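You operate a simulated robot arm through the tools that you are given. There is no shell and no other tool.

You are at the controls of a simulated robot arm. One attempt, no reset.

TASK
Put things in order on the worktop. At the end: the brown cardboard tube stands where the grey body wash bottle stood; the cream jug is on the red game box (marked "FARASHIB DOMINOES"); the beige plant marker (marked "RADISH") from the worktop stands where the cream jug stood; the grey body wash bottle from the worktop stands where the beige plant marker stood; whatever was shut is shut again. Leave all else as you found it, and nothing knocked over. Set down upright: cream jug.

It is judged by the outcome, as a careful person would: the job done as asked, and still so three seconds after it is handed in. It fails if anything else is knocked over, pushed out of place, dropped, spilled or broken.

THE ROBOT
A 6-joint arm with a two-finger gripper, fixed in place. Base frame: the origin is at the foot of the arm, x ahead of it, y to its left, z up; the work surface is at about z = 0. Lengths are in m, angles in rad, forces in N, time in s.
With the tool pointing down near the work surface it reaches from about 0.18 to 0.48 m from the base axis. Its first joint turns from -1.152 to 1.152 rad. Payload 1.76 kg.
The tool frame sits at the grasp point between the pads (the TCP): z along the fingers, y along the line on which they close. The tips reach 0.029 m beyond it. The gripper opens to 0.082 m. The gripper's body begins 0.058 m behind the TCP.
Orientation is that of the tool frame in the base frame, as a unit quaternion [x, y, z, w]. With the fingers straight down and closing along the base's y, the tool's x points along the base's -x, its y along +y and its z along -z.

THE INTERFACE
- The arm moves only by the tool step_arm. Its arguments are lists of equal length, an entry for each row: "linear": the shift along the base's x, y, z in m, a list of three; "delta_rot": the turn, a rotation vector about the base's x, y, z in rad, a list of three. In form: {"linear": [[tx, ty, tz], ...], "delta_rot": [[rx, ry, rz], ...]}. A call has 1 to 20 rows; each row is the pose to reach, as a shift and turn from the pose commanded when the call began. "jaw" is the closure, from 0 (fully open) to 1 (shut), set as the call begins (left out, the last holds). Rows are played at 5 a second. More than 0.05 m and 0.15 rad between two rows, or a gripper value outside its range, and nothing of the call is played. A pose out of reach is approached as far as the arm can. The call stops where the force on the tool passes 40 N (or 10 N more than at its start, if that is more) or the arm is blocked; 0.2 s more then pass. The fingers move at their own pace and stop on an object; they squeeze with about 22 N. The grip force told is the motor's: it shows also when the fingers shut on nothing. Time passes only in rows, and 0.2 s behind the last, so rows that repeat a pose let the fingers close. It gives the time, the measured TCP pose, the force on the tool (base axes), the opening and the grip force at its end, in the units of the frame above (readings bear some noise), with the torque about the TCP (base axes, N m) and any sound that the robot's microphone picked up.
- Cameras (640 x 400 px; columns grow to the right, rows downward): "scene" is fixed at [0.0542, 0.3262, 0.4406]; the picture's right is [-0.79, -0.61, 0.00], its down [-0.25, 0.33, -0.91] and it looks along [0.55, -0.72, -0.41] (base axes); focal length 281 px, centre (320, 200). "wrist" rides on the gripper at [0.079, 0.004, -0.089] in the tool frame; the picture's right is [-0.05, 1.00, 0.00], its down [-0.71, -0.04, -0.71] and it looks along [-0.71, -0.04, 0.71] (tool axes); focal length 256 px, centre (320, 200). There is no depth. A picture from a camera that has moved, and an enlarged one, comes with that camera's place and axes in the base frame and with its lens.
- snapshot(camera): a new picture of that camera. It takes no simulated time.
- inspect(camera, box): a new picture of the part [left, top, right, bottom] of that camera's present view, enlarged. It takes no simulated time.
- close_job(): hands the job in; it is judged then, once.

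Nothing tells you positions but the pictures and the camera data. Unless the task says otherwise, let go and move clear before handing in.

The tools are called after ">>>" as name(argument=value, ...) on one line, values as JSON. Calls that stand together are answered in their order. step_arm: Moves the arm, as the interface text tells. Its arguments: {"type":"object","properties":{"linear":{"type":"array","items":{"type":"array","items":{"type":"number"}}},"delta_rot":{"type":"array","items":{"type":"array","items":{"type":"number"}}},"jaw":{"type":"number"}},"required":["linear","delta_rot"]} The other tools are called the same way: snapshot (camera) takes a picture; inspect (camera, box) takes an enlarged picture of a part of a camera's view; close_job () hands the job in.

At the start:

```text
clock: 0.0
ee_pos: [0.2808, -0.0947, 0.3156]
orientation: [0.0, 1.0, 0.001, 0.001]
wrist_force: [-0.8, 0.0, 1.0]
ft_torque: [0.01, 0.0, 0.02]
gripper_width: 0.082
finger_force: 0.0
```

scene: 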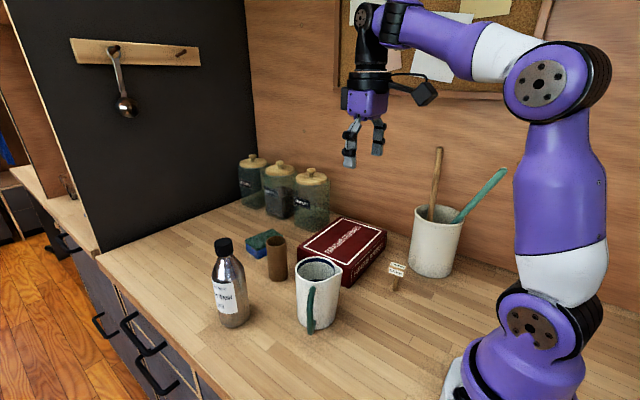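
wrist: 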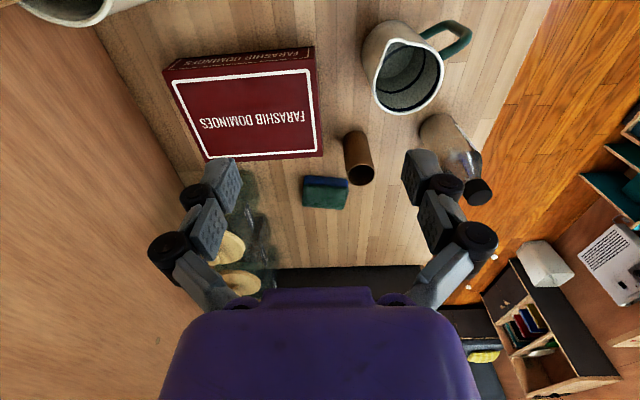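

I see the bottle, tube, jug, red box, plant marker, crock and canisters on the worktop. I'll enlarge the views first to fix positions.

>>> inspect(camera="scene", box=[190, 220, 350, 340])

>>> inspect(camera="scene", box=[340, 140, 500, 300])

>>> inspect(camera="wrist", box=[300, 0, 540, 220])

>>> inspect(camera="wrist", box=[0, 0, 340, 220])

```text
3.33 times, centred on (270, 280) of scene
camera zoom: at [0.0542, 0.3262, 0.4406], right [-0.79, -0.61, 0.0], down [-0.25, 0.33, -0.91], along [0.55, -0.72, -0.41], focal length 937 px, centre (487, -67)
```

zoom: 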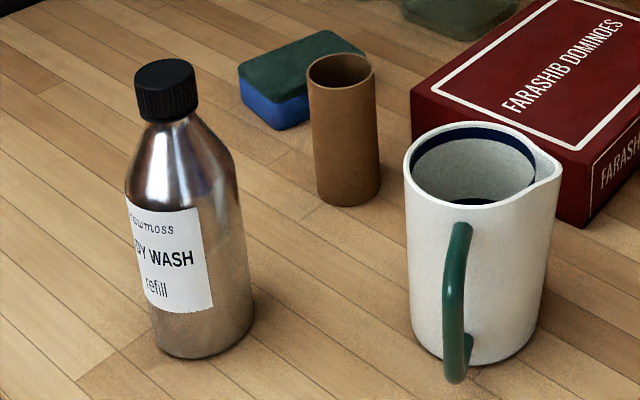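

```text
2.50 times, centred on (420, 220) of scene
camera zoom: at [0.0542, 0.3262, 0.4406], right [-0.79, -0.61, 0.0], down [-0.25, 0.33, -0.91], along [0.55, -0.72, -0.41], focal length 703 px, centre (70, 150)
```

zoom: 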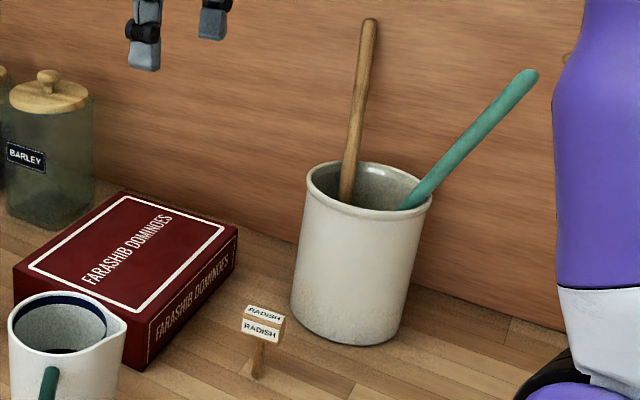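

```text
1.82 times, centred on (420, 110) of wrist
camera zoom: at [0.2014, -0.0904, 0.4042], right [0.05, 1.0, 0.0], down [0.7, -0.04, 0.71], along [0.71, -0.04, -0.71], focal length 465 px, centre (138, 364)
```

zoom: 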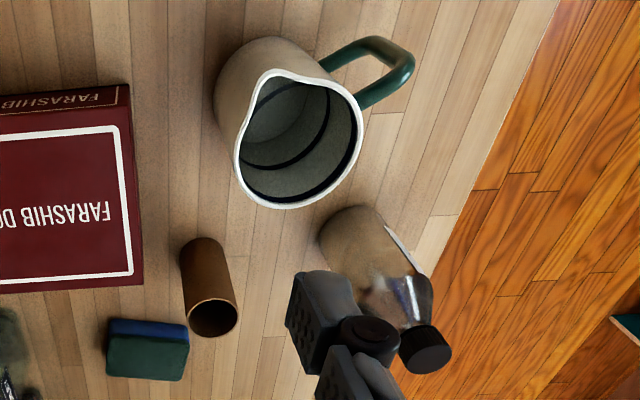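

```text
1.82 times, centred on (170, 110) of wrist
camera zoom: at [0.2014, -0.0904, 0.4042], right [0.05, 1.0, 0.0], down [0.7, -0.04, 0.71], along [0.71, -0.04, -0.71], focal length 465 px, centre (593, 364)
```

zoom: 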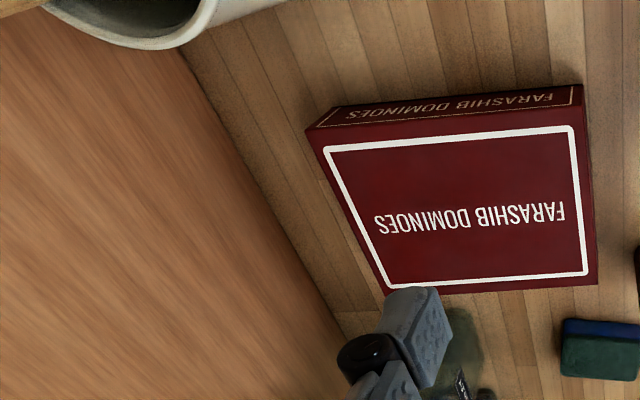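

I estimate (x, y): jug (0.31, 0.01), bottle (0.44, 0.105), tube (0.46, -0.04), marker (0.22, -0.16), and the red box spanning x 0.30–0.46, y -0.10 to -0.295, about 0.055 high. I'll start with the jug and move above it for a better look.

>>> step_arm(linear=[[0.01, 0.035, -0.01], [0.02, 0.07, -0.02], [0.029, 0.107, -0.035], [0.029, 0.107, -0.035]], delta_rot=[[0, 0, 0], [0, 0, 0], [0, 0, 0], [0, 0, 0]], jaw=0)

>>> snapshot(camera="wrist")

>>> snapshot(camera="scene")

```text
clock: 1.0
ee_pos: [0.311, 0.0134, 0.2808]
orientation: [0.0, 1.0, 0.001, 0.001]
wrist_force: [-0.1, -0.3, -0.1]
ft_torque: [-0.04, 0.01, 0.03]
gripper_width: 0.0819
finger_force: 0.1
```

```text
taken
camera wrist: at [0.2307, 0.0171, 0.3693], right [0.05, 1.0, 0.0], down [0.7, -0.04, 0.71], along [0.71, -0.04, -0.71], focal length 256 px, centre (320, 200)
```

wrist: 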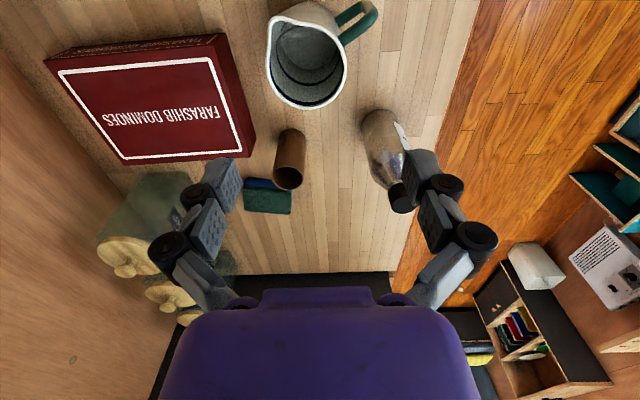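

```text
taken
```

scene: 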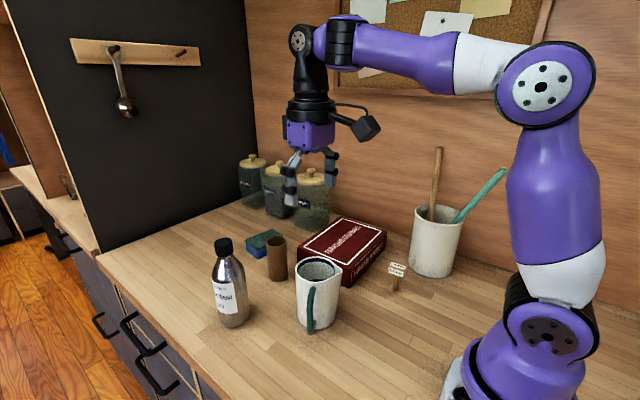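

The jug's rim is in good view from the wrist camera. I'll enlarge it to locate its rim, spout and handle.

>>> inspect(camera="wrist", box=[250, 0, 410, 110])

>>> inspect(camera="scene", box=[280, 245, 360, 345])

>>> inspect(camera="scene", box=[370, 250, 420, 300])

```text
3.64 times, centred on (330, 55) of wrist
camera zoom: at [0.2307, 0.0171, 0.3693], right [0.05, 1.0, 0.0], down [0.7, -0.04, 0.71], along [0.71, -0.04, -0.71], focal length 931 px, centre (284, 727)
```

zoom: 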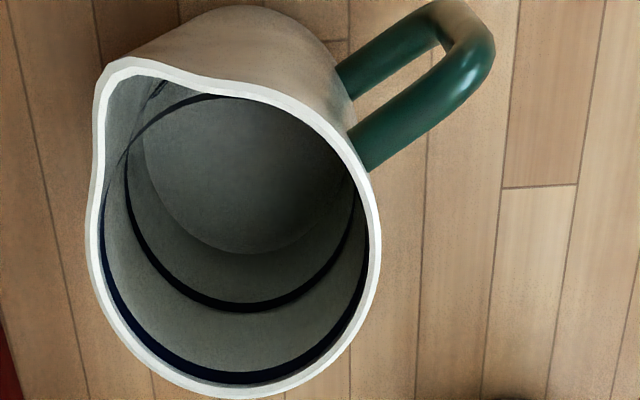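

```text
4.00 times, centred on (320, 295) of scene
camera zoom: at [0.0542, 0.3262, 0.4406], right [-0.79, -0.61, 0.0], down [-0.25, 0.33, -0.91], along [0.55, -0.72, -0.41], focal length 1124 px, centre (320, -180)
```

zoom: 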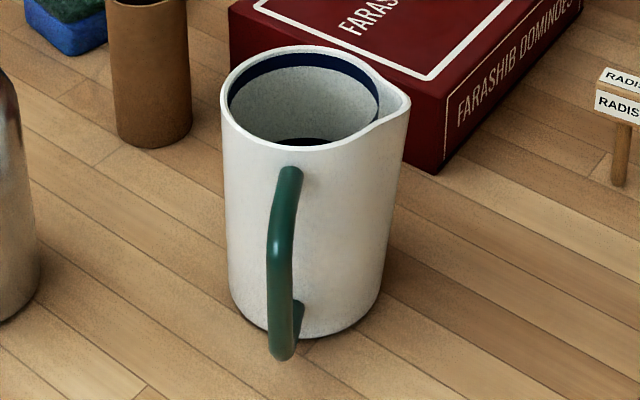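

```text
8.00 times, centred on (395, 275) of scene
camera zoom: at [0.0542, 0.3262, 0.4406], right [-0.79, -0.61, 0.0], down [-0.25, 0.33, -0.91], along [0.55, -0.72, -0.41], focal length 2249 px, centre (-280, -400)
```

zoom: 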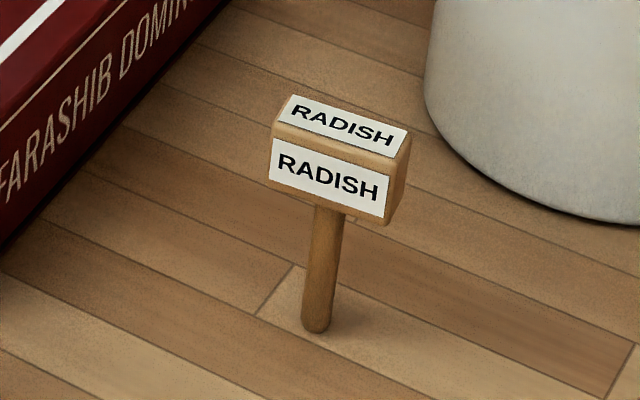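

The jug centre is about (0.3125, 0.002), with the rim near z 0.117 and about 0.072 wide. The handle points at about 119° and the spout at 213°, so closing along y clears both. I'll go just above the rim and check the alignment.

>>> step_arm(linear=[[0.001, -0.006, -0.03], [0.0015, -0.0115, -0.06], [0.0015, -0.0115, -0.09], [0.0015, -0.0115, -0.115], [0.0015, -0.0115, -0.115]], delta_rot=[[0, 0, 0], [0, 0, 0], [0, 0, 0], [0, 0, 0], [0, 0, 0]])

>>> snapshot(camera="wrist")

>>> inspect(camera="scene", box=[240, 180, 400, 340])

```text
clock: 2.2
ee_pos: [0.3126, 0.0007, 0.1656]
orientation: [0.0, 1.0, 0.0, 0.001]
wrist_force: [-0.1, -0.8, -0.1]
ft_torque: [-0.04, 0.01, 0.02]
gripper_width: 0.082
finger_force: 0.1
```

```text
taken
camera wrist: at [0.2322, 0.0044, 0.2532], right [0.05, 1.0, 0.0], down [0.7, -0.04, 0.71], along [0.71, -0.04, -0.71], focal length 256 px, centre (320, 200)
```

wrist: 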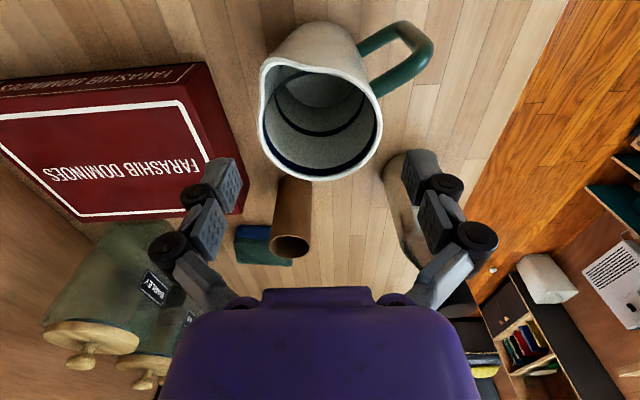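

```text
2.50 times, centred on (320, 260) of scene
camera zoom: at [0.0542, 0.3262, 0.4406], right [-0.79, -0.61, 0.0], down [-0.25, 0.33, -0.91], along [0.55, -0.72, -0.41], focal length 703 px, centre (320, 50)
```

zoom: 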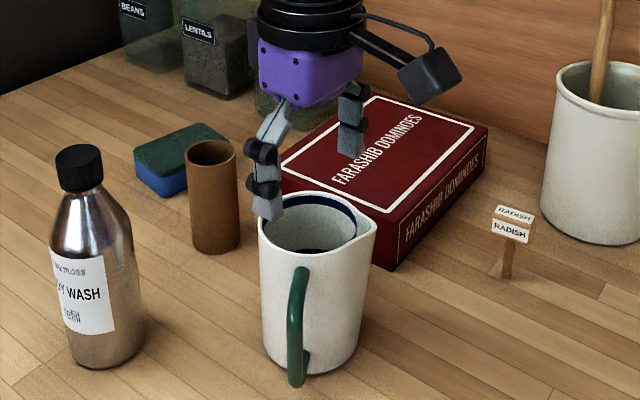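

The fingers straddle the jug centrally to within a millimetre or two. I'll descend, watching the force, without closing yet.

>>> step_arm(linear=[[0.0, 0.001, -0.02], [0.0, 0.001, -0.04], [0.0, 0.001, -0.055], [0.0, 0.001, -0.07], [0.0, 0.001, -0.07]], delta_rot=[[0, 0, 0], [0, 0, 0], [0, 0, 0], [0, 0, 0], [0, 0, 0]])

>>> snapshot(camera="wrist")

>>> inspect(camera="scene", box=[240, 180, 400, 340])

```text
clock: 3.4
ee_pos: [0.3111, 0.0015, 0.0953]
orientation: [0.0, 1.0, -0.001, 0.0]
wrist_force: [0.2, -0.2, 0.6]
ft_torque: [0.02, 0.02, 0.0]
gripper_width: 0.0822
finger_force: 0.0
```

```text
taken
camera wrist: at [0.2318, 0.0061, 0.1839], right [0.05, 1.0, 0.0], down [0.7, -0.04, 0.71], along [0.71, -0.04, -0.71], focal length 256 px, centre (320, 200)
```

wrist: 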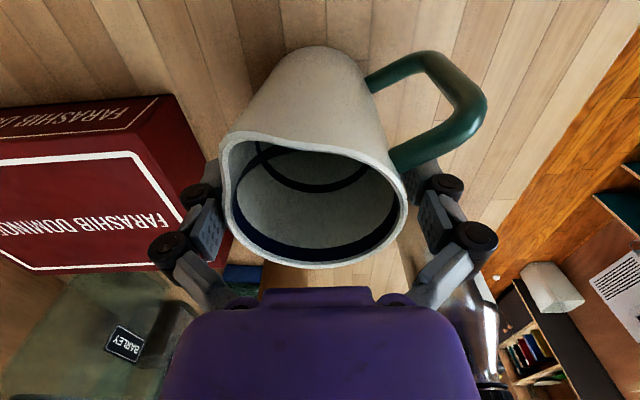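

```text
2.50 times, centred on (320, 260) of scene
camera zoom: at [0.0542, 0.3262, 0.4406], right [-0.79, -0.61, 0.0], down [-0.25, 0.33, -0.91], along [0.55, -0.72, -0.41], focal length 703 px, centre (320, 50)
```

zoom: 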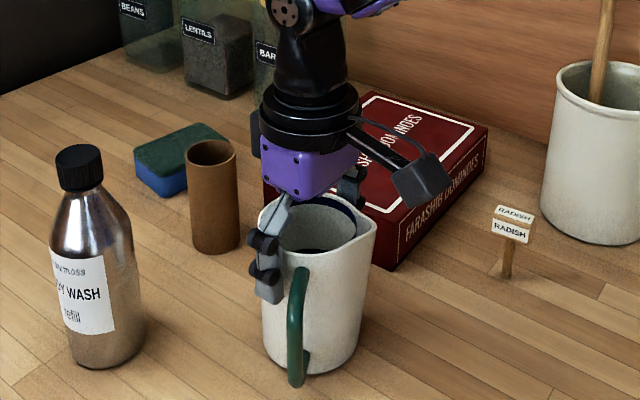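

No contact, and the jug sits between the fingers. Closing on it now.

>>> step_arm(linear=[[0, 0, 0], [0, 0, 0], [0, 0, 0], [0, 0, 0]], delta_rot=[[0, 0, 0], [0, 0, 0], [0, 0, 0], [0, 0, 0]], jaw=1)

>>> snapshot(camera="wrist")

>>> inspect(camera="scene", box=[240, 180, 400, 340])

```text
clock: 4.4
ee_pos: [0.3121, 0.002, 0.096]
orientation: [0.0, 1.0, 0.0, 0.0]
wrist_force: [1.3, -2.5, 10.4]
ft_torque: [-0.16, -0.12, 0.17]
gripper_width: 0.0719
finger_force: 21.7
```

```text
taken
camera wrist: at [0.2319, 0.006, 0.1842], right [0.05, 1.0, 0.0], down [0.7, -0.04, 0.71], along [0.71, -0.04, -0.71], focal length 256 px, centre (320, 200)
```

wrist: 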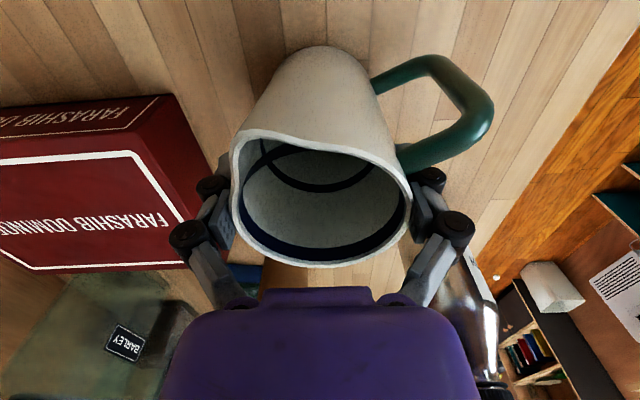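

```text
2.50 times, centred on (320, 260) of scene
camera zoom: at [0.0542, 0.3262, 0.4406], right [-0.79, -0.61, 0.0], down [-0.25, 0.33, -0.91], along [0.55, -0.72, -0.41], focal length 703 px, centre (320, 50)
```

zoom: 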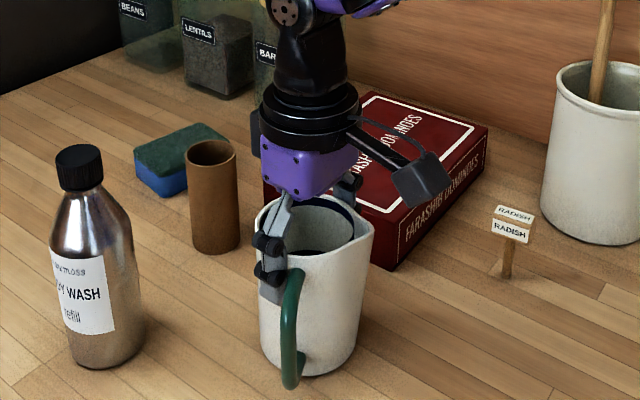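

The jug is held at 0.072 m. I'll lift it straight up and check it hangs level.

>>> step_arm(linear=[[0, 0, 0.01], [0, 0, 0.03], [0, 0, 0.06], [0, 0, 0.09], [0, 0, 0.12], [0, 0, 0.12]], delta_rot=[[0, 0, 0], [0, 0, 0], [0, 0, 0], [0, 0, 0], [0, 0, 0], [0, 0, 0]])

>>> snapshot(camera="scene")

>>> snapshot(camera="wrist")

```text
clock: 5.8
ee_pos: [0.3109, 0.0022, 0.2147]
orientation: [0.0, 1.0, 0.0, 0.001]
wrist_force: [0.2, 0.9, -1.7]
ft_torque: [-0.03, 0.0, 0.01]
gripper_width: 0.0712
finger_force: 22.2
```

```text
taken
```

scene: 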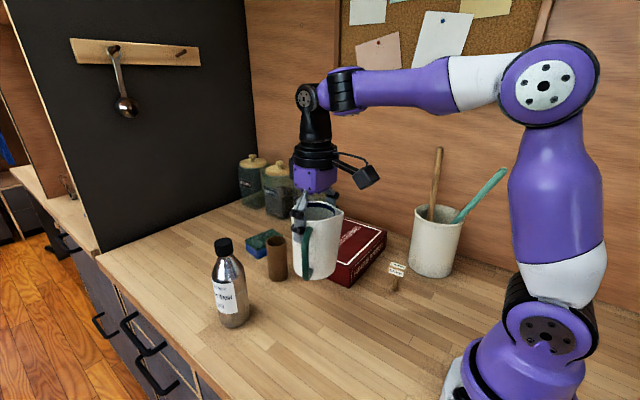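

```text
taken
camera wrist: at [0.2314, 0.0066, 0.3039], right [0.05, 1.0, 0.0], down [0.71, -0.04, 0.71], along [0.71, -0.04, -0.71], focal length 256 px, centre (320, 200)
```

wrist: 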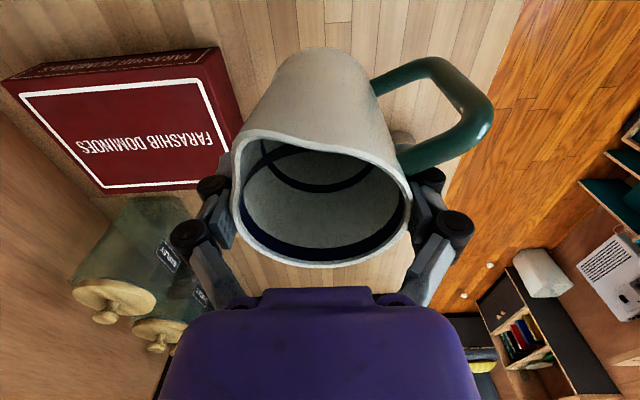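

The jug is up with no visible slip. Checking its tilt and refining the box outline from this view.

>>> inspect(camera="scene", box=[270, 180, 390, 300])

>>> inspect(camera="wrist", box=[0, 30, 260, 210])

```text
3.33 times, centred on (330, 240) of scene
camera zoom: at [0.0542, 0.3262, 0.4406], right [-0.79, -0.61, 0.0], down [-0.25, 0.33, -0.91], along [0.55, -0.72, -0.41], focal length 937 px, centre (287, 67)
```

zoom: 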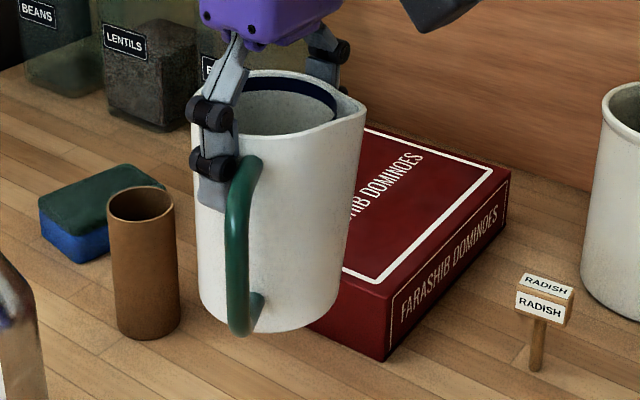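

```text
2.22 times, centred on (130, 120) of wrist
camera zoom: at [0.2314, 0.0066, 0.3039], right [0.05, 1.0, 0.0], down [0.71, -0.04, 0.71], along [0.71, -0.04, -0.71], focal length 569 px, centre (742, 378)
```

zoom: 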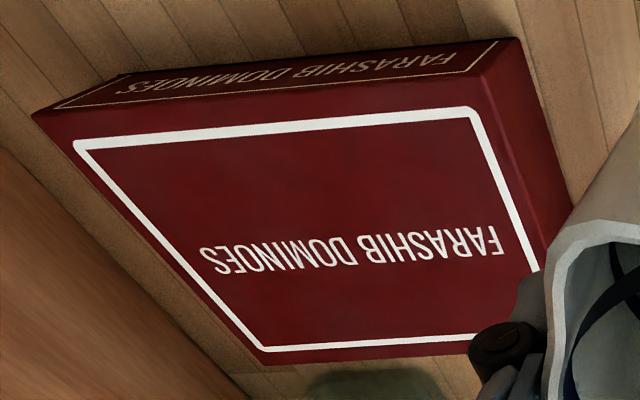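

The jug hangs level. The box top spans x 0.302–0.455, y -0.098 to -0.296. I'll carry the jug over its centre.

>>> step_arm(linear=[[0.008, -0.03, 0.0], [0.02, -0.07, 0.0], [0.034, -0.11, 0.0], [0.048, -0.15, 0.0], [0.06, -0.185, 0.0], [0.064, -0.197, 0.0], [0.064, -0.197, 0.0]], delta_rot=[[0, 0, 0], [0, 0, 0], [0, 0, 0], [0, 0, 0], [0, 0, 0], [0, 0, 0], [0, 0, 0]])

>>> snapshot(camera="scene")

>>> snapshot(camera="wrist")

```text
clock: 7.4
ee_pos: [0.3758, -0.1953, 0.2158]
orientation: [0.0, 1.0, 0.0, 0.001]
wrist_force: [-0.6, -0.9, -1.6]
ft_torque: [-0.05, -0.01, 0.02]
gripper_width: 0.0713
finger_force: 21.4
```

```text
taken
```

scene: 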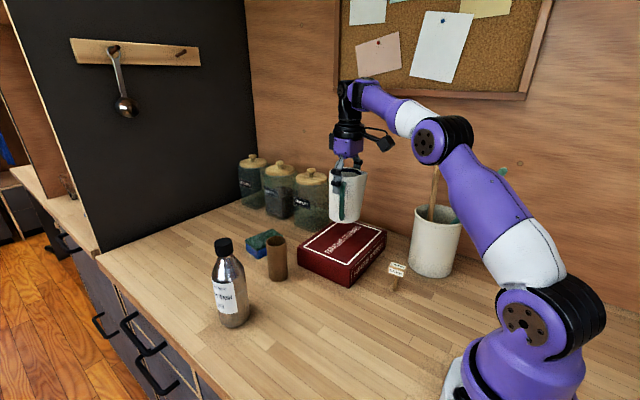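

```text
taken
camera wrist: at [0.2958, -0.1912, 0.3041], right [0.05, 1.0, 0.0], down [0.71, -0.04, 0.71], along [0.71, -0.04, -0.71], focal length 256 px, centre (320, 200)
```

wrist: 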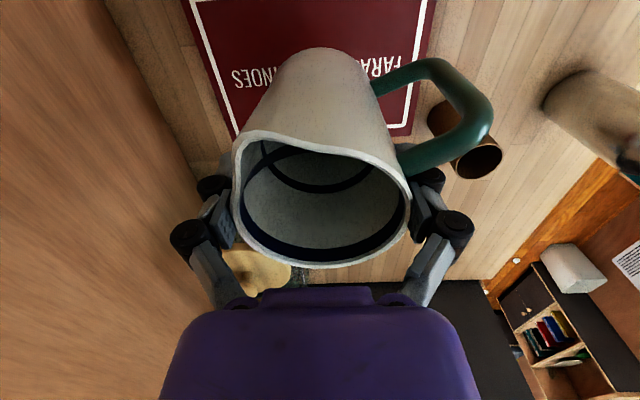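

The jug is over the box and the arm is clear of the utensils. Descending gently, with small final steps to feel contact.

>>> step_arm(linear=[[0, 0, -0.02], [0, 0, -0.04], [0, 0, -0.052], [0, 0, -0.056], [0, 0, -0.056]], delta_rot=[[0, 0, 0], [0, 0, 0], [0, 0, 0], [0, 0, 0], [0, 0, 0]])

>>> inspect(camera="scene", box=[280, 170, 400, 290])

```text
clock: 8.6
ee_pos: [0.376, -0.1948, 0.1592]
orientation: [0.0, 1.0, 0.0, 0.0]
wrist_force: [0.3, -0.3, -1.7]
ft_torque: [-0.05, 0.02, -0.02]
gripper_width: 0.0711
finger_force: 22.3
```

```text
3.33 times, centred on (340, 230) of scene
camera zoom: at [0.0542, 0.3262, 0.4406], right [-0.79, -0.61, 0.0], down [-0.25, 0.33, -0.91], along [0.55, -0.72, -0.41], focal length 937 px, centre (253, 100)
```

zoom: 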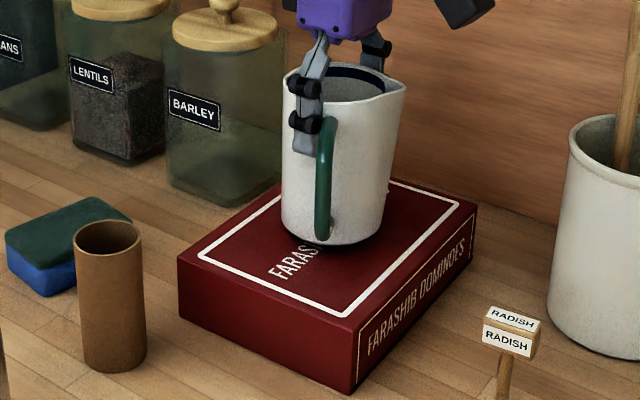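

Still a few millimetres above the box with the force unchanged. I'll lower it in 1.5 mm steps.

>>> step_arm(linear=[[0, 0, -0.002], [0, 0, -0.003], [0, 0, -0.004], [0, 0, -0.004]], delta_rot=[[0, 0, 0], [0, 0, 0], [0, 0, 0], [0, 0, 0]])

```text
clock: 9.6
ee_pos: [0.3755, -0.1944, 0.1558]
orientation: [0.0, 1.0, 0.0, 0.001]
wrist_force: [0.7, -0.8, -2.9]
ft_torque: [-0.04, -0.03, 0.01]
gripper_width: 0.0711
finger_force: 21.8
```

No contact yet. Lowering further.

>>> step_arm(linear=[[0, 0, -0.001], [0, 0, -0.002], [0, 0, -0.003], [0, 0, -0.003]], delta_rot=[[0, 0, 0], [0, 0, 0], [0, 0, 0], [0, 0, 0]])

```text
clock: 10.6
ee_pos: [0.3761, -0.1956, 0.1525]
orientation: [0.001, 1.0, 0.001, 0.001]
wrist_force: [-1.2, -0.7, -1.7]
ft_torque: [-0.02, 0.0, 0.03]
gripper_width: 0.071
finger_force: 22.1
```

>>> step_arm(linear=[[0, 0, -0.001], [0, 0, -0.002], [0, 0, -0.002]], delta_rot=[[0, 0, 0], [0, 0, 0], [0, 0, 0]])

>>> inspect(camera="scene", box=[310, 190, 390, 270])

```text
clock: 11.4
ee_pos: [0.3767, -0.195, 0.1513]
orientation: [0.0, 1.0, -0.001, 0.001]
wrist_force: [-1.4, -0.5, 3.1]
ft_torque: [0.12, 0.06, 0.07]
gripper_width: 0.0712
finger_force: 21.7
```

```text
5.00 times, centred on (350, 230) of scene
camera zoom: at [0.0542, 0.3262, 0.4406], right [-0.79, -0.61, 0.0], down [-0.25, 0.33, -0.91], along [0.55, -0.72, -0.41], focal length 1405 px, centre (170, 50)
```

zoom: 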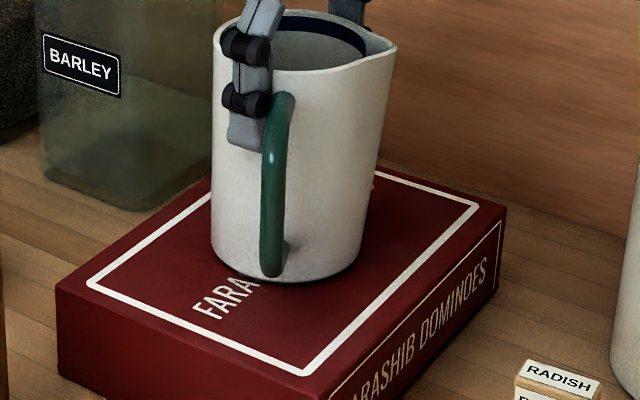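

Contact is made (force jumped to +3 N), so the jug rests on the box. Opening the fingers.

>>> step_arm(linear=[[0, 0, 0], [0, 0, 0], [0, 0, 0], [0, 0, 0]], delta_rot=[[0, 0, 0], [0, 0, 0], [0, 0, 0], [0, 0, 0]], jaw=0)

>>> snapshot(camera="wrist")

>>> inspect(camera="scene", box=[310, 190, 390, 270])

```text
clock: 12.4
ee_pos: [0.3765, -0.195, 0.1505]
orientation: [0.0, 1.0, 0.001, 0.0]
wrist_force: [0.7, 0.3, 0.1]
ft_torque: [0.0, 0.0, 0.01]
gripper_width: 0.0819
finger_force: 0.1
```

```text
taken
camera wrist: at [0.296, -0.1909, 0.2393], right [0.05, 1.0, 0.0], down [0.7, -0.04, 0.71], along [0.71, -0.04, -0.71], focal length 256 px, centre (320, 200)
```

wrist: 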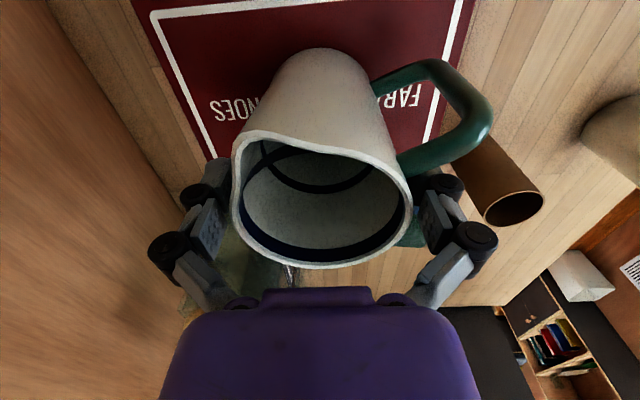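

```text
5.00 times, centred on (350, 230) of scene
camera zoom: at [0.0542, 0.3262, 0.4406], right [-0.79, -0.61, 0.0], down [-0.25, 0.33, -0.91], along [0.55, -0.72, -0.41], focal length 1405 px, centre (170, 50)
```

zoom: 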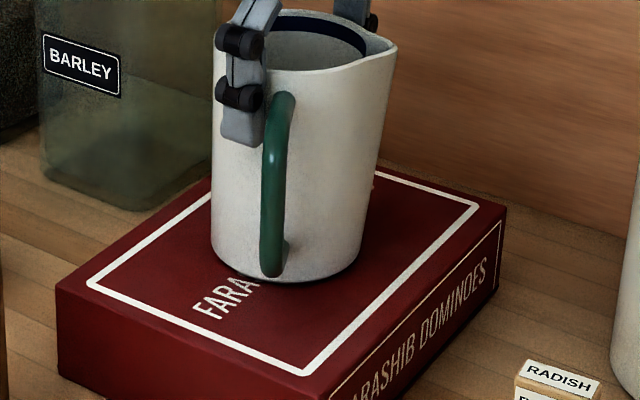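

The jug stands free on the box. I'll retract upward and then move over the plant marker to look at it.

>>> step_arm(linear=[[0, 0, 0.02], [0, 0, 0.05], [0, 0, 0.08], [0, 0, 0.11], [-0.03, 0.01, 0.12], [-0.07, 0.02, 0.12], [-0.11, 0.03, 0.11], [-0.145, 0.034, 0.1], [-0.145, 0.034, 0.08], [-0.145, 0.034, 0.08]], delta_rot=[[0, 0, 0], [0, 0, 0], [0, 0, 0], [0, 0, 0], [0, 0, 0], [0, 0, 0], [0, 0, 0], [0, 0, 0], [0, 0, 0], [0, 0, 0]])

>>> snapshot(camera="wrist")

>>> snapshot(camera="scene")

```text
clock: 14.6
ee_pos: [0.2294, -0.1604, 0.2301]
orientation: [0.0, 1.0, 0.0, 0.001]
wrist_force: [-0.4, 0.4, 0.2]
ft_torque: [-0.02, -0.01, -0.01]
gripper_width: 0.0818
finger_force: 0.1
out of reach, approached as far as the arm can: row 4
```

```text
taken
camera wrist: at [0.1499, -0.1566, 0.3184], right [0.05, 1.0, 0.0], down [0.7, -0.04, 0.71], along [0.71, -0.04, -0.71], focal length 256 px, centre (320, 200)
```

wrist: 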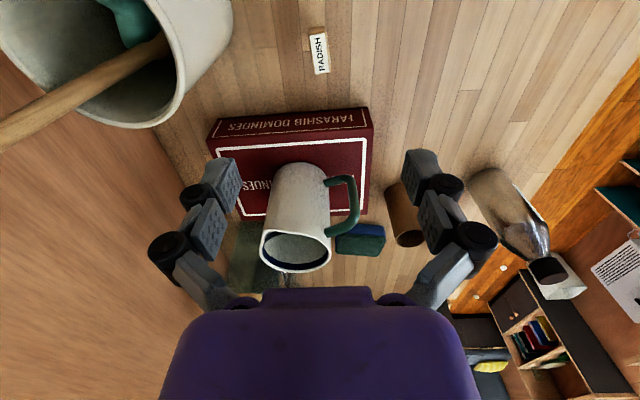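

```text
taken
```

scene: 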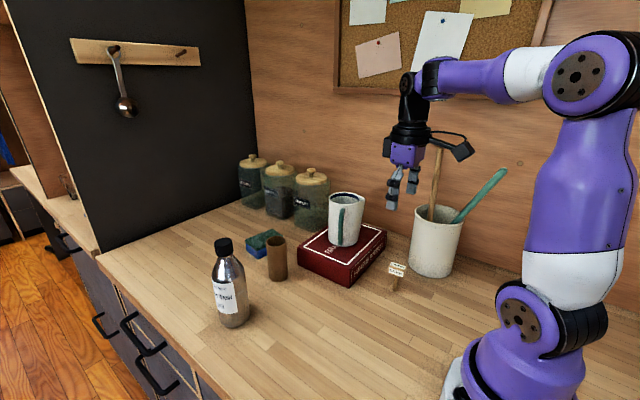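

The jug stands well on the box. Enlarging the marker in both views.

>>> inspect(camera="wrist", box=[280, 10, 360, 90])

>>> inspect(camera="scene", box=[375, 250, 420, 300])

```text
5.00 times, centred on (320, 50) of wrist
camera zoom: at [0.1499, -0.1566, 0.3184], right [0.05, 1.0, 0.0], down [0.7, -0.04, 0.71], along [0.71, -0.04, -0.71], focal length 1280 px, centre (320, 950)
```

zoom: 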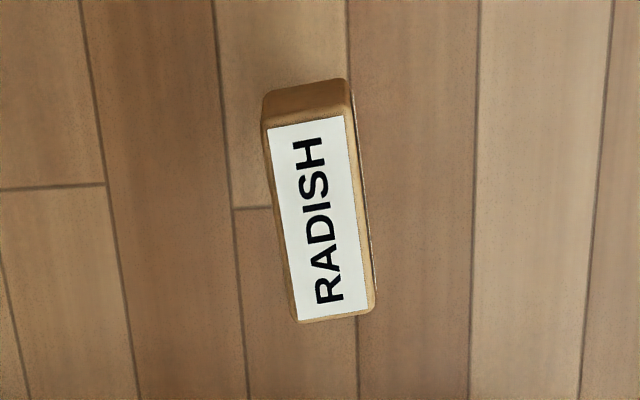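

```text
8.00 times, centred on (398, 275) of scene
camera zoom: at [0.0542, 0.3262, 0.4406], right [-0.79, -0.61, 0.0], down [-0.25, 0.33, -0.91], along [0.55, -0.72, -0.41], focal length 2249 px, centre (-300, -400)
```

zoom: 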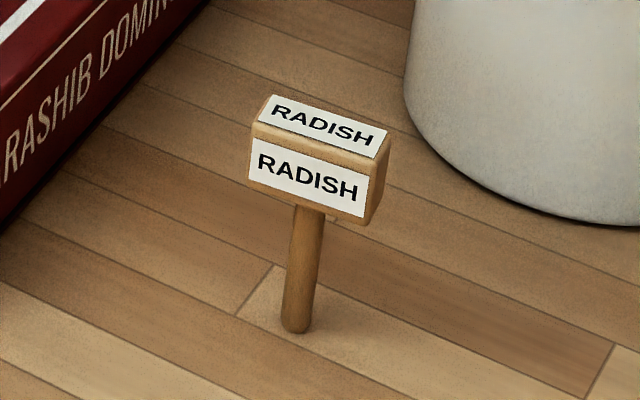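

The marker stands at about (0.2218, -0.1605), top near z 0.06, with its long axis roughly along x and turned about 5°. I'll lower to just above it for a second look.

>>> step_arm(linear=[[-0.004, 0, -0.03], [-0.0075, 0, -0.06], [-0.0075, 0, -0.09], [-0.0075, 0, -0.105], [-0.0075, 0, -0.105]], delta_rot=[[0, 0, 0.03], [0, 0, 0.06], [0, 0, 0.095], [0, 0, 0.095], [0, 0, 0.095]])

>>> snapshot(camera="wrist")

>>> inspect(camera="scene", box=[360, 210, 440, 300])

```text
clock: 15.8
ee_pos: [0.223, -0.1603, 0.1254]
orientation: [-0.048, 0.999, -0.001, 0.001]
wrist_force: [-0.1, -0.3, 0.0]
ft_torque: [0.02, -0.01, 0.01]
gripper_width: 0.0819
finger_force: 0.2
```

```text
taken
camera wrist: at [0.1434, -0.1645, 0.2145], right [-0.04, 1.0, 0.0], down [0.71, 0.03, 0.71], along [0.71, 0.03, -0.71], focal length 256 px, centre (320, 200)
```

wrist: 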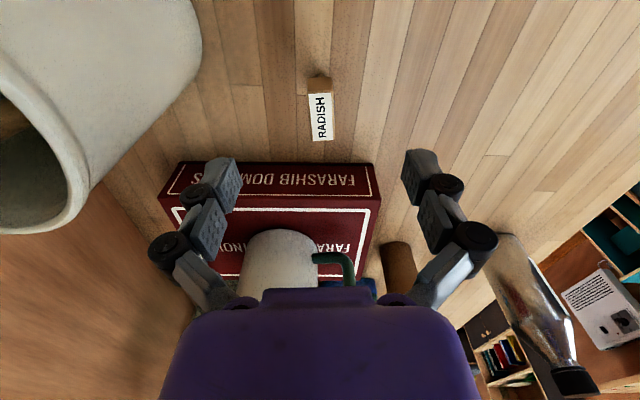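

```text
4.44 times, centred on (400, 255) of scene
camera zoom: at [0.0542, 0.3262, 0.4406], right [-0.79, -0.61, 0.0], down [-0.25, 0.33, -0.91], along [0.55, -0.72, -0.41], focal length 1249 px, centre (-36, -44)
```

zoom: 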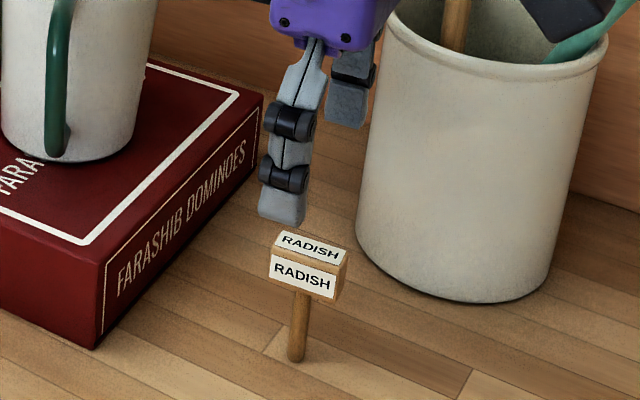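

>>> inspect(camera="wrist", box=[280, 60, 360, 150])

```text
4.44 times, centred on (320, 105) of wrist
camera zoom: at [0.1434, -0.1645, 0.2145], right [-0.04, 1.0, 0.0], down [0.71, 0.03, 0.71], along [0.71, 0.03, -0.71], focal length 1138 px, centre (320, 622)
```

zoom: 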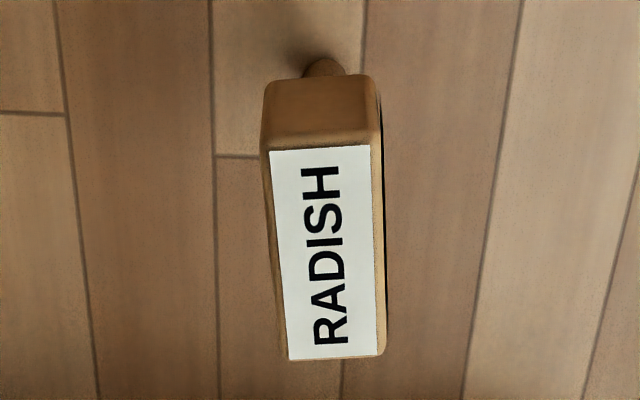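

The fingers are centred and aligned with the marker's head within about a degree. Descending so the pads straddle the head.

>>> step_arm(linear=[[0, 0, -0.02], [0, 0, -0.04], [0, 0, -0.06], [0, 0, -0.073], [0, 0, -0.073]], delta_rot=[[0, 0, 0], [0, 0, 0], [0, 0, 0], [0, 0, 0], [0, 0, 0]])

>>> inspect(camera="wrist", box=[200, 60, 440, 230])

>>> inspect(camera="scene", box=[360, 210, 440, 300])

```text
clock: 17.0
ee_pos: [0.2219, -0.1601, 0.0521]
orientation: [-0.047, 0.999, 0.0, 0.001]
wrist_force: [0.7, 1.1, -0.1]
ft_torque: [0.03, 0.0, -0.01]
gripper_width: 0.0821
finger_force: 0.0
```

```text
2.35 times, centred on (320, 145) of wrist
camera zoom: at [0.1432, -0.1642, 0.1409], right [-0.04, 1.0, 0.0], down [0.71, 0.03, 0.71], along [0.71, 0.03, -0.71], focal length 602 px, centre (320, 329)
```

zoom: 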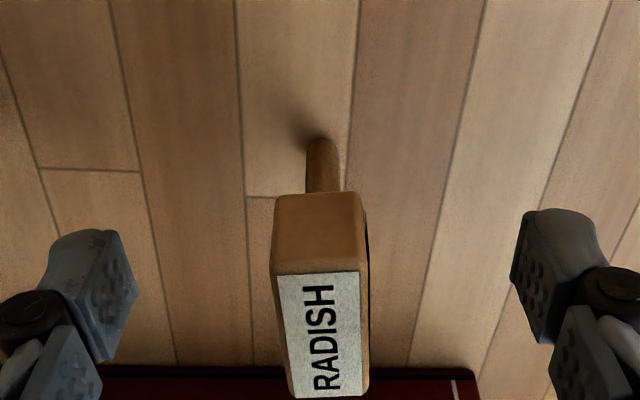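

```text
4.44 times, centred on (400, 255) of scene
camera zoom: at [0.0542, 0.3262, 0.4406], right [-0.79, -0.61, 0.0], down [-0.25, 0.33, -0.91], along [0.55, -0.72, -0.41], focal length 1249 px, centre (-36, -44)
```

zoom: 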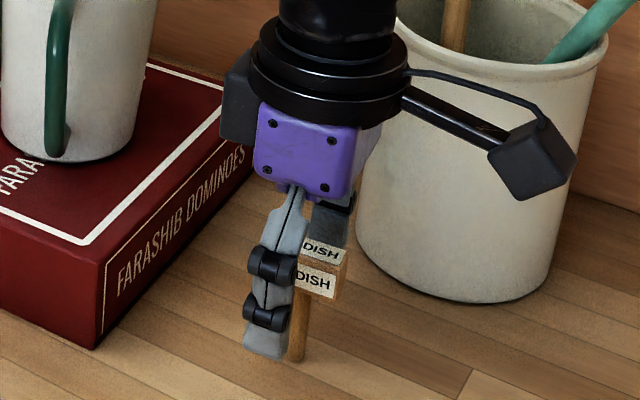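

Well centred; the head top is nearer z 0.066, so I'll raise 5 mm and close gently on the head.

>>> step_arm(linear=[[-0.001, 0, 0.005], [-0.001, 0, 0.005]], delta_rot=[[0, 0, 0], [0, 0, 0]])

>>> step_arm(linear=[[0, 0, 0], [0, 0, 0], [0, 0, 0], [0, 0, 0]], delta_rot=[[0, 0, 0], [0, 0, 0], [0, 0, 0], [0, 0, 0]], jaw=1)

>>> inspect(camera="wrist", box=[200, 60, 440, 230])

>>> inspect(camera="scene", box=[360, 210, 440, 300])

```text
clock: 17.6
ee_pos: [0.221, -0.1618, 0.0567]
orientation: [-0.046, 0.999, 0.0, 0.001]
wrist_force: [0.0, -0.7, 0.0]
ft_torque: [0.0, 0.01, -0.04]
gripper_width: 0.0819
finger_force: 0.0
```

```text
clock: 18.6
ee_pos: [0.2223, -0.1608, 0.0577]
orientation: [-0.048, 0.999, -0.001, 0.002]
wrist_force: [0.6, 0.1, 17.8]
ft_torque: [0.05, 0.01, 0.01]
gripper_width: 0.0142
finger_force: 22.2
```

```text
2.35 times, centred on (320, 145) of wrist
camera zoom: at [0.1425, -0.1646, 0.1464], right [-0.04, 1.0, 0.0], down [0.7, 0.03, 0.71], along [0.71, 0.03, -0.7], focal length 602 px, centre (320, 329)
```

zoom: 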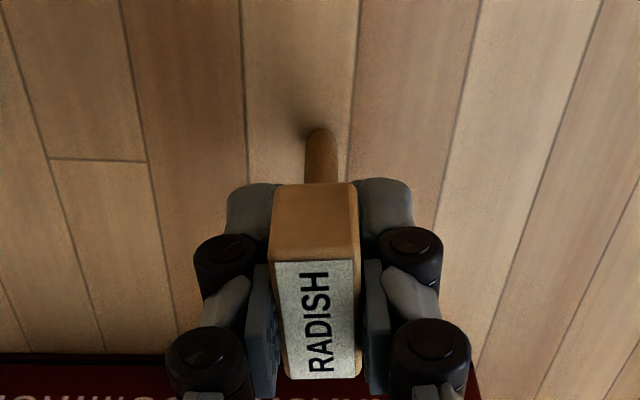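

```text
4.44 times, centred on (400, 255) of scene
camera zoom: at [0.0542, 0.3263, 0.4406], right [-0.79, -0.61, 0.0], down [-0.25, 0.33, -0.91], along [0.55, -0.72, -0.41], focal length 1249 px, centre (-36, -44)
```

zoom: 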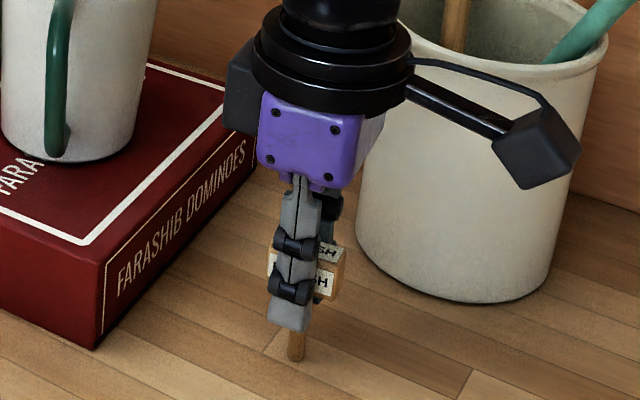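

The marker's head is held (0.014 m), still vertical. Lifting straight up.

>>> step_arm(linear=[[0, 0, 0.01], [0, 0, 0.03], [0, 0, 0.06], [0, 0, 0.09], [0, 0, 0.09]], delta_rot=[[0, 0, 0], [0, 0, 0], [0, 0, 0], [0, 0, 0], [0, 0, 0]])

>>> snapshot(camera="wrist")

>>> inspect(camera="scene", box=[360, 190, 440, 280])

```text
clock: 19.8
ee_pos: [0.2229, -0.16, 0.1485]
orientation: [-0.049, 0.999, 0.0, 0.001]
wrist_force: [-0.1, 0.4, 0.3]
ft_torque: [0.0, 0.0, -0.03]
gripper_width: 0.0137
finger_force: 22.3
```

```text
taken
camera wrist: at [0.1424, -0.1645, 0.2367], right [-0.04, 1.0, 0.0], down [0.71, 0.03, 0.71], along [0.71, 0.03, -0.71], focal length 256 px, centre (320, 200)
```

wrist: 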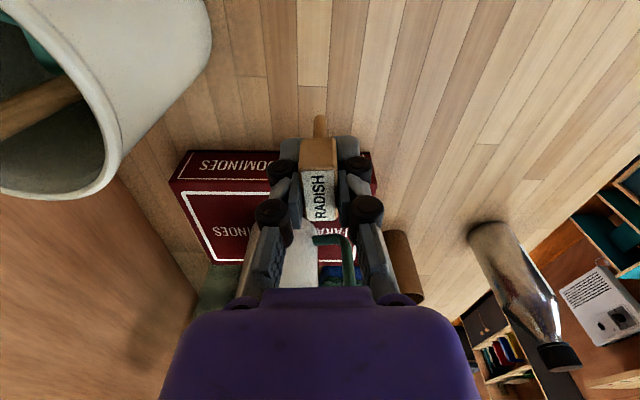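

```text
4.44 times, centred on (400, 235) of scene
camera zoom: at [0.0542, 0.3262, 0.4406], right [-0.79, -0.61, 0.0], down [-0.25, 0.33, -0.91], along [0.55, -0.72, -0.41], focal length 1249 px, centre (-36, 44)
```

zoom: 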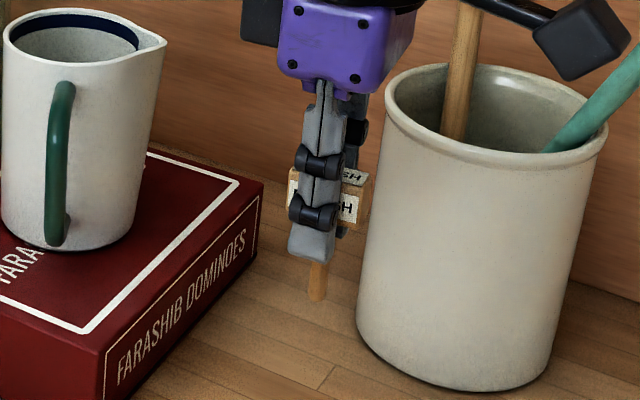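

The marker hangs vertical. I'll carry it via +y first (away from the jug), then to the jug's old place at (0.3125, -0.001).

>>> step_arm(linear=[[0, 0.04, 0.0], [0, 0.08, 0.0], [0.01, 0.12, 0.0], [0.04, 0.15, 0.0], [0.075, 0.16, 0.0], [0.09, 0.16, 0.0], [0.09, 0.16, -0.03], [0.09, 0.16, -0.06], [0.09, 0.16, -0.075], [0.09, 0.16, -0.08], [0.09, 0.16, -0.08]], delta_rot=[[0, 0, 0], [0, 0, 0], [0, 0, 0], [0, 0, 0], [0, 0, 0], [0, 0, 0], [0, 0, 0], [0, 0, 0], [0, 0, 0], [0, 0, 0], [0, 0, 0]])

>>> snapshot(camera="wrist")

>>> inspect(camera="scene", box=[260, 220, 380, 340])

```text
clock: 22.2
ee_pos: [0.3126, -0.0017, 0.0676]
orientation: [-0.047, 0.999, 0.0, 0.001]
wrist_force: [0.6, 0.4, -0.4]
ft_torque: [-0.03, -0.02, 0.0]
gripper_width: 0.0139
finger_force: 22.2
```

```text
taken
camera wrist: at [0.2327, -0.0045, 0.1563], right [-0.04, 1.0, 0.0], down [0.71, 0.03, 0.71], along [0.71, 0.03, -0.71], focal length 256 px, centre (320, 200)
```

wrist: 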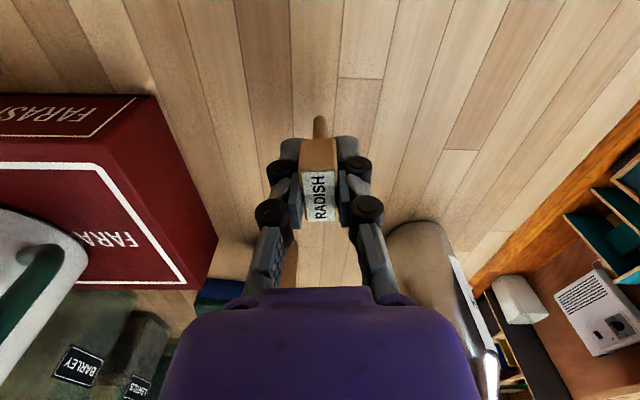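

```text
3.33 times, centred on (320, 280) of scene
camera zoom: at [0.0542, 0.3262, 0.4406], right [-0.79, -0.61, 0.0], down [-0.25, 0.33, -0.91], along [0.55, -0.72, -0.41], focal length 937 px, centre (320, -67)
```

zoom: 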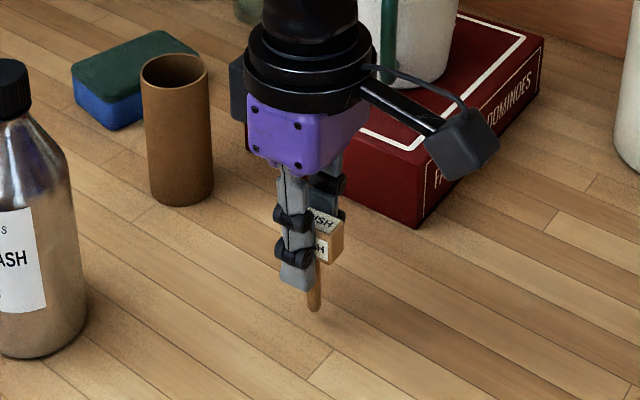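

The marker is vertical and about 1 cm above the surface. I'll nudge it 2 mm to centre on the jug's old footprint and lower it slowly.

>>> step_arm(linear=[[0.001, 0.001, -0.002], [0.002, 0.002, -0.005], [0.002, 0.002, -0.007], [0.002, 0.002, -0.007]], delta_rot=[[0, 0, 0], [0, 0, 0], [0, 0, 0], [0, 0, 0]])

>>> step_arm(linear=[[0, 0, -0.001], [0, 0, -0.0015], [0, 0, -0.0015]], delta_rot=[[0, 0, 0], [0, 0, 0], [0, 0, 0]])

```text
clock: 23.2
ee_pos: [0.3137, 0.0014, 0.0605]
orientation: [-0.047, 0.999, 0.0, 0.001]
wrist_force: [1.3, 0.4, 0.2]
ft_torque: [0.0, -0.02, 0.03]
gripper_width: 0.0137
finger_force: 22.1
```

```text
clock: 24.0
ee_pos: [0.3127, 0.0009, 0.0604]
orientation: [-0.047, 0.999, 0.0, 0.001]
wrist_force: [0.2, -0.1, -0.4]
ft_torque: [0.0, 0.0, 0.04]
gripper_width: 0.0139
finger_force: 22.1
```

>>> step_arm(linear=[[0, 0, -0.0005], [0, 0, -0.001], [0, 0, -0.001]], delta_rot=[[0, 0, 0], [0, 0, 0], [0, 0, 0]])

>>> inspect(camera="scene", box=[300, 270, 340, 320])

```text
clock: 24.8
ee_pos: [0.3134, 0.0012, 0.0584]
orientation: [-0.047, 0.999, 0.0, 0.001]
wrist_force: [-0.9, -0.2, 1.4]
ft_torque: [-0.03, 0.03, -0.01]
gripper_width: 0.0141
finger_force: 22.4
```

```text
8.00 times, centred on (320, 295) of scene
camera zoom: at [0.0542, 0.3262, 0.4406], right [-0.79, -0.61, 0.0], down [-0.25, 0.33, -0.91], along [0.55, -0.72, -0.41], focal length 2249 px, centre (320, -560)
```

zoom: 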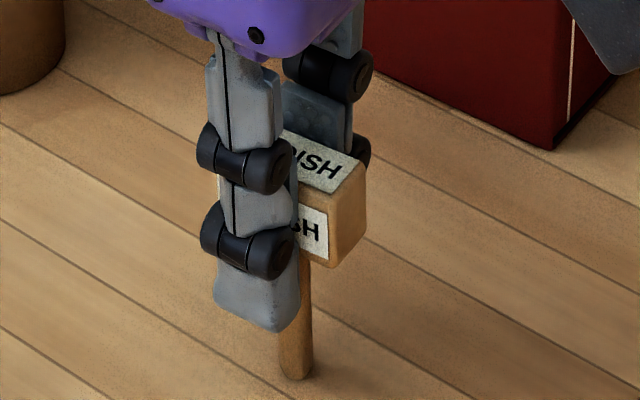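

Nearly touching. Another small step.

>>> step_arm(linear=[[0, 0, -0.0005], [0, 0, -0.001], [0, 0, -0.001]], delta_rot=[[0, 0, 0], [0, 0, 0], [0, 0, 0]])

```text
clock: 25.6
ee_pos: [0.3144, 0.0011, 0.0578]
orientation: [-0.048, 0.999, 0.0, 0.002]
wrist_force: [-2.3, 0.9, 17.8]
ft_torque: [0.01, 0.16, -0.01]
gripper_width: 0.0138
finger_force: 22.1
```

Firm contact (18 N). I'll back off half a millimetre to relieve the load before releasing.

>>> step_arm(linear=[[0, 0, 0.0003], [0, 0, 0.0006], [0, 0, 0.0006]], delta_rot=[[0, 0, 0], [0, 0, 0], [0, 0, 0]])

```text
clock: 26.4
ee_pos: [0.3136, 0.0003, 0.0583]
orientation: [-0.047, 0.999, 0.0, 0.001]
wrist_force: [2.6, 1.2, 5.9]
ft_torque: [0.04, -0.16, 0.0]
gripper_width: 0.0138
finger_force: 21.9
```

Load relieved to about 6 N. Opening the jaw partway and checking the marker stands.

>>> step_arm(linear=[[0, 0, 0], [0, 0, 0], [0, 0, 0]], delta_rot=[[0, 0, 0], [0, 0, 0], [0, 0, 0]], jaw=0.6)

>>> inspect(camera="wrist", box=[200, 60, 440, 230])

>>> inspect(camera="scene", box=[290, 250, 350, 320])

```text
clock: 27.2
ee_pos: [0.3132, 0.0008, 0.0596]
orientation: [-0.049, 0.999, 0.001, 0.001]
wrist_force: [-0.3, -0.4, 0.5]
ft_torque: [-0.03, -0.01, -0.06]
gripper_width: 0.0331
finger_force: 0.0
```

```text
2.35 times, centred on (320, 145) of wrist
camera zoom: at [0.2341, -0.0025, 0.1467], right [-0.04, 1.0, 0.0], down [0.71, 0.03, 0.71], along [0.71, 0.03, -0.71], focal length 602 px, centre (320, 329)
```

zoom: 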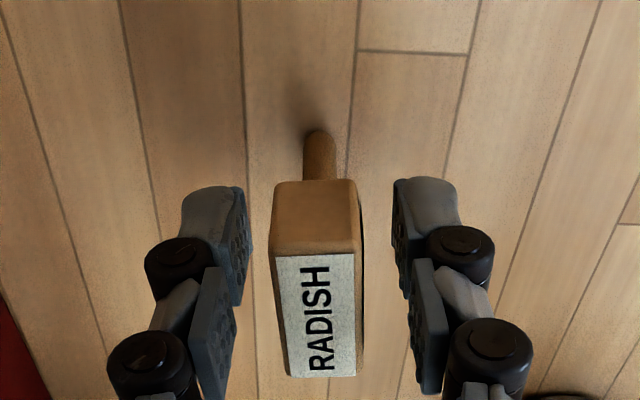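

```text
5.71 times, centred on (320, 285) of scene
camera zoom: at [0.0542, 0.3262, 0.4406], right [-0.79, -0.61, 0.0], down [-0.25, 0.33, -0.91], along [0.55, -0.72, -0.41], focal length 1606 px, centre (320, -286)
```

zoom: 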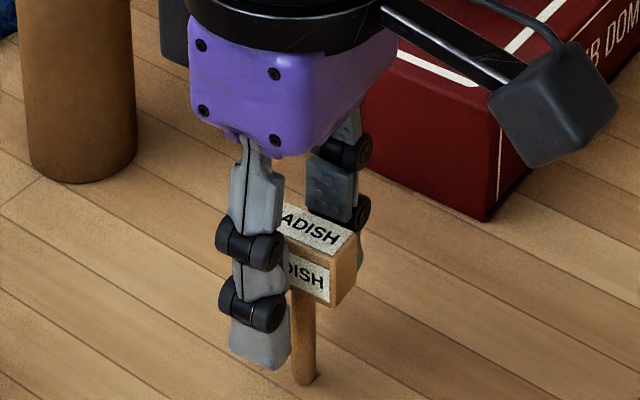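

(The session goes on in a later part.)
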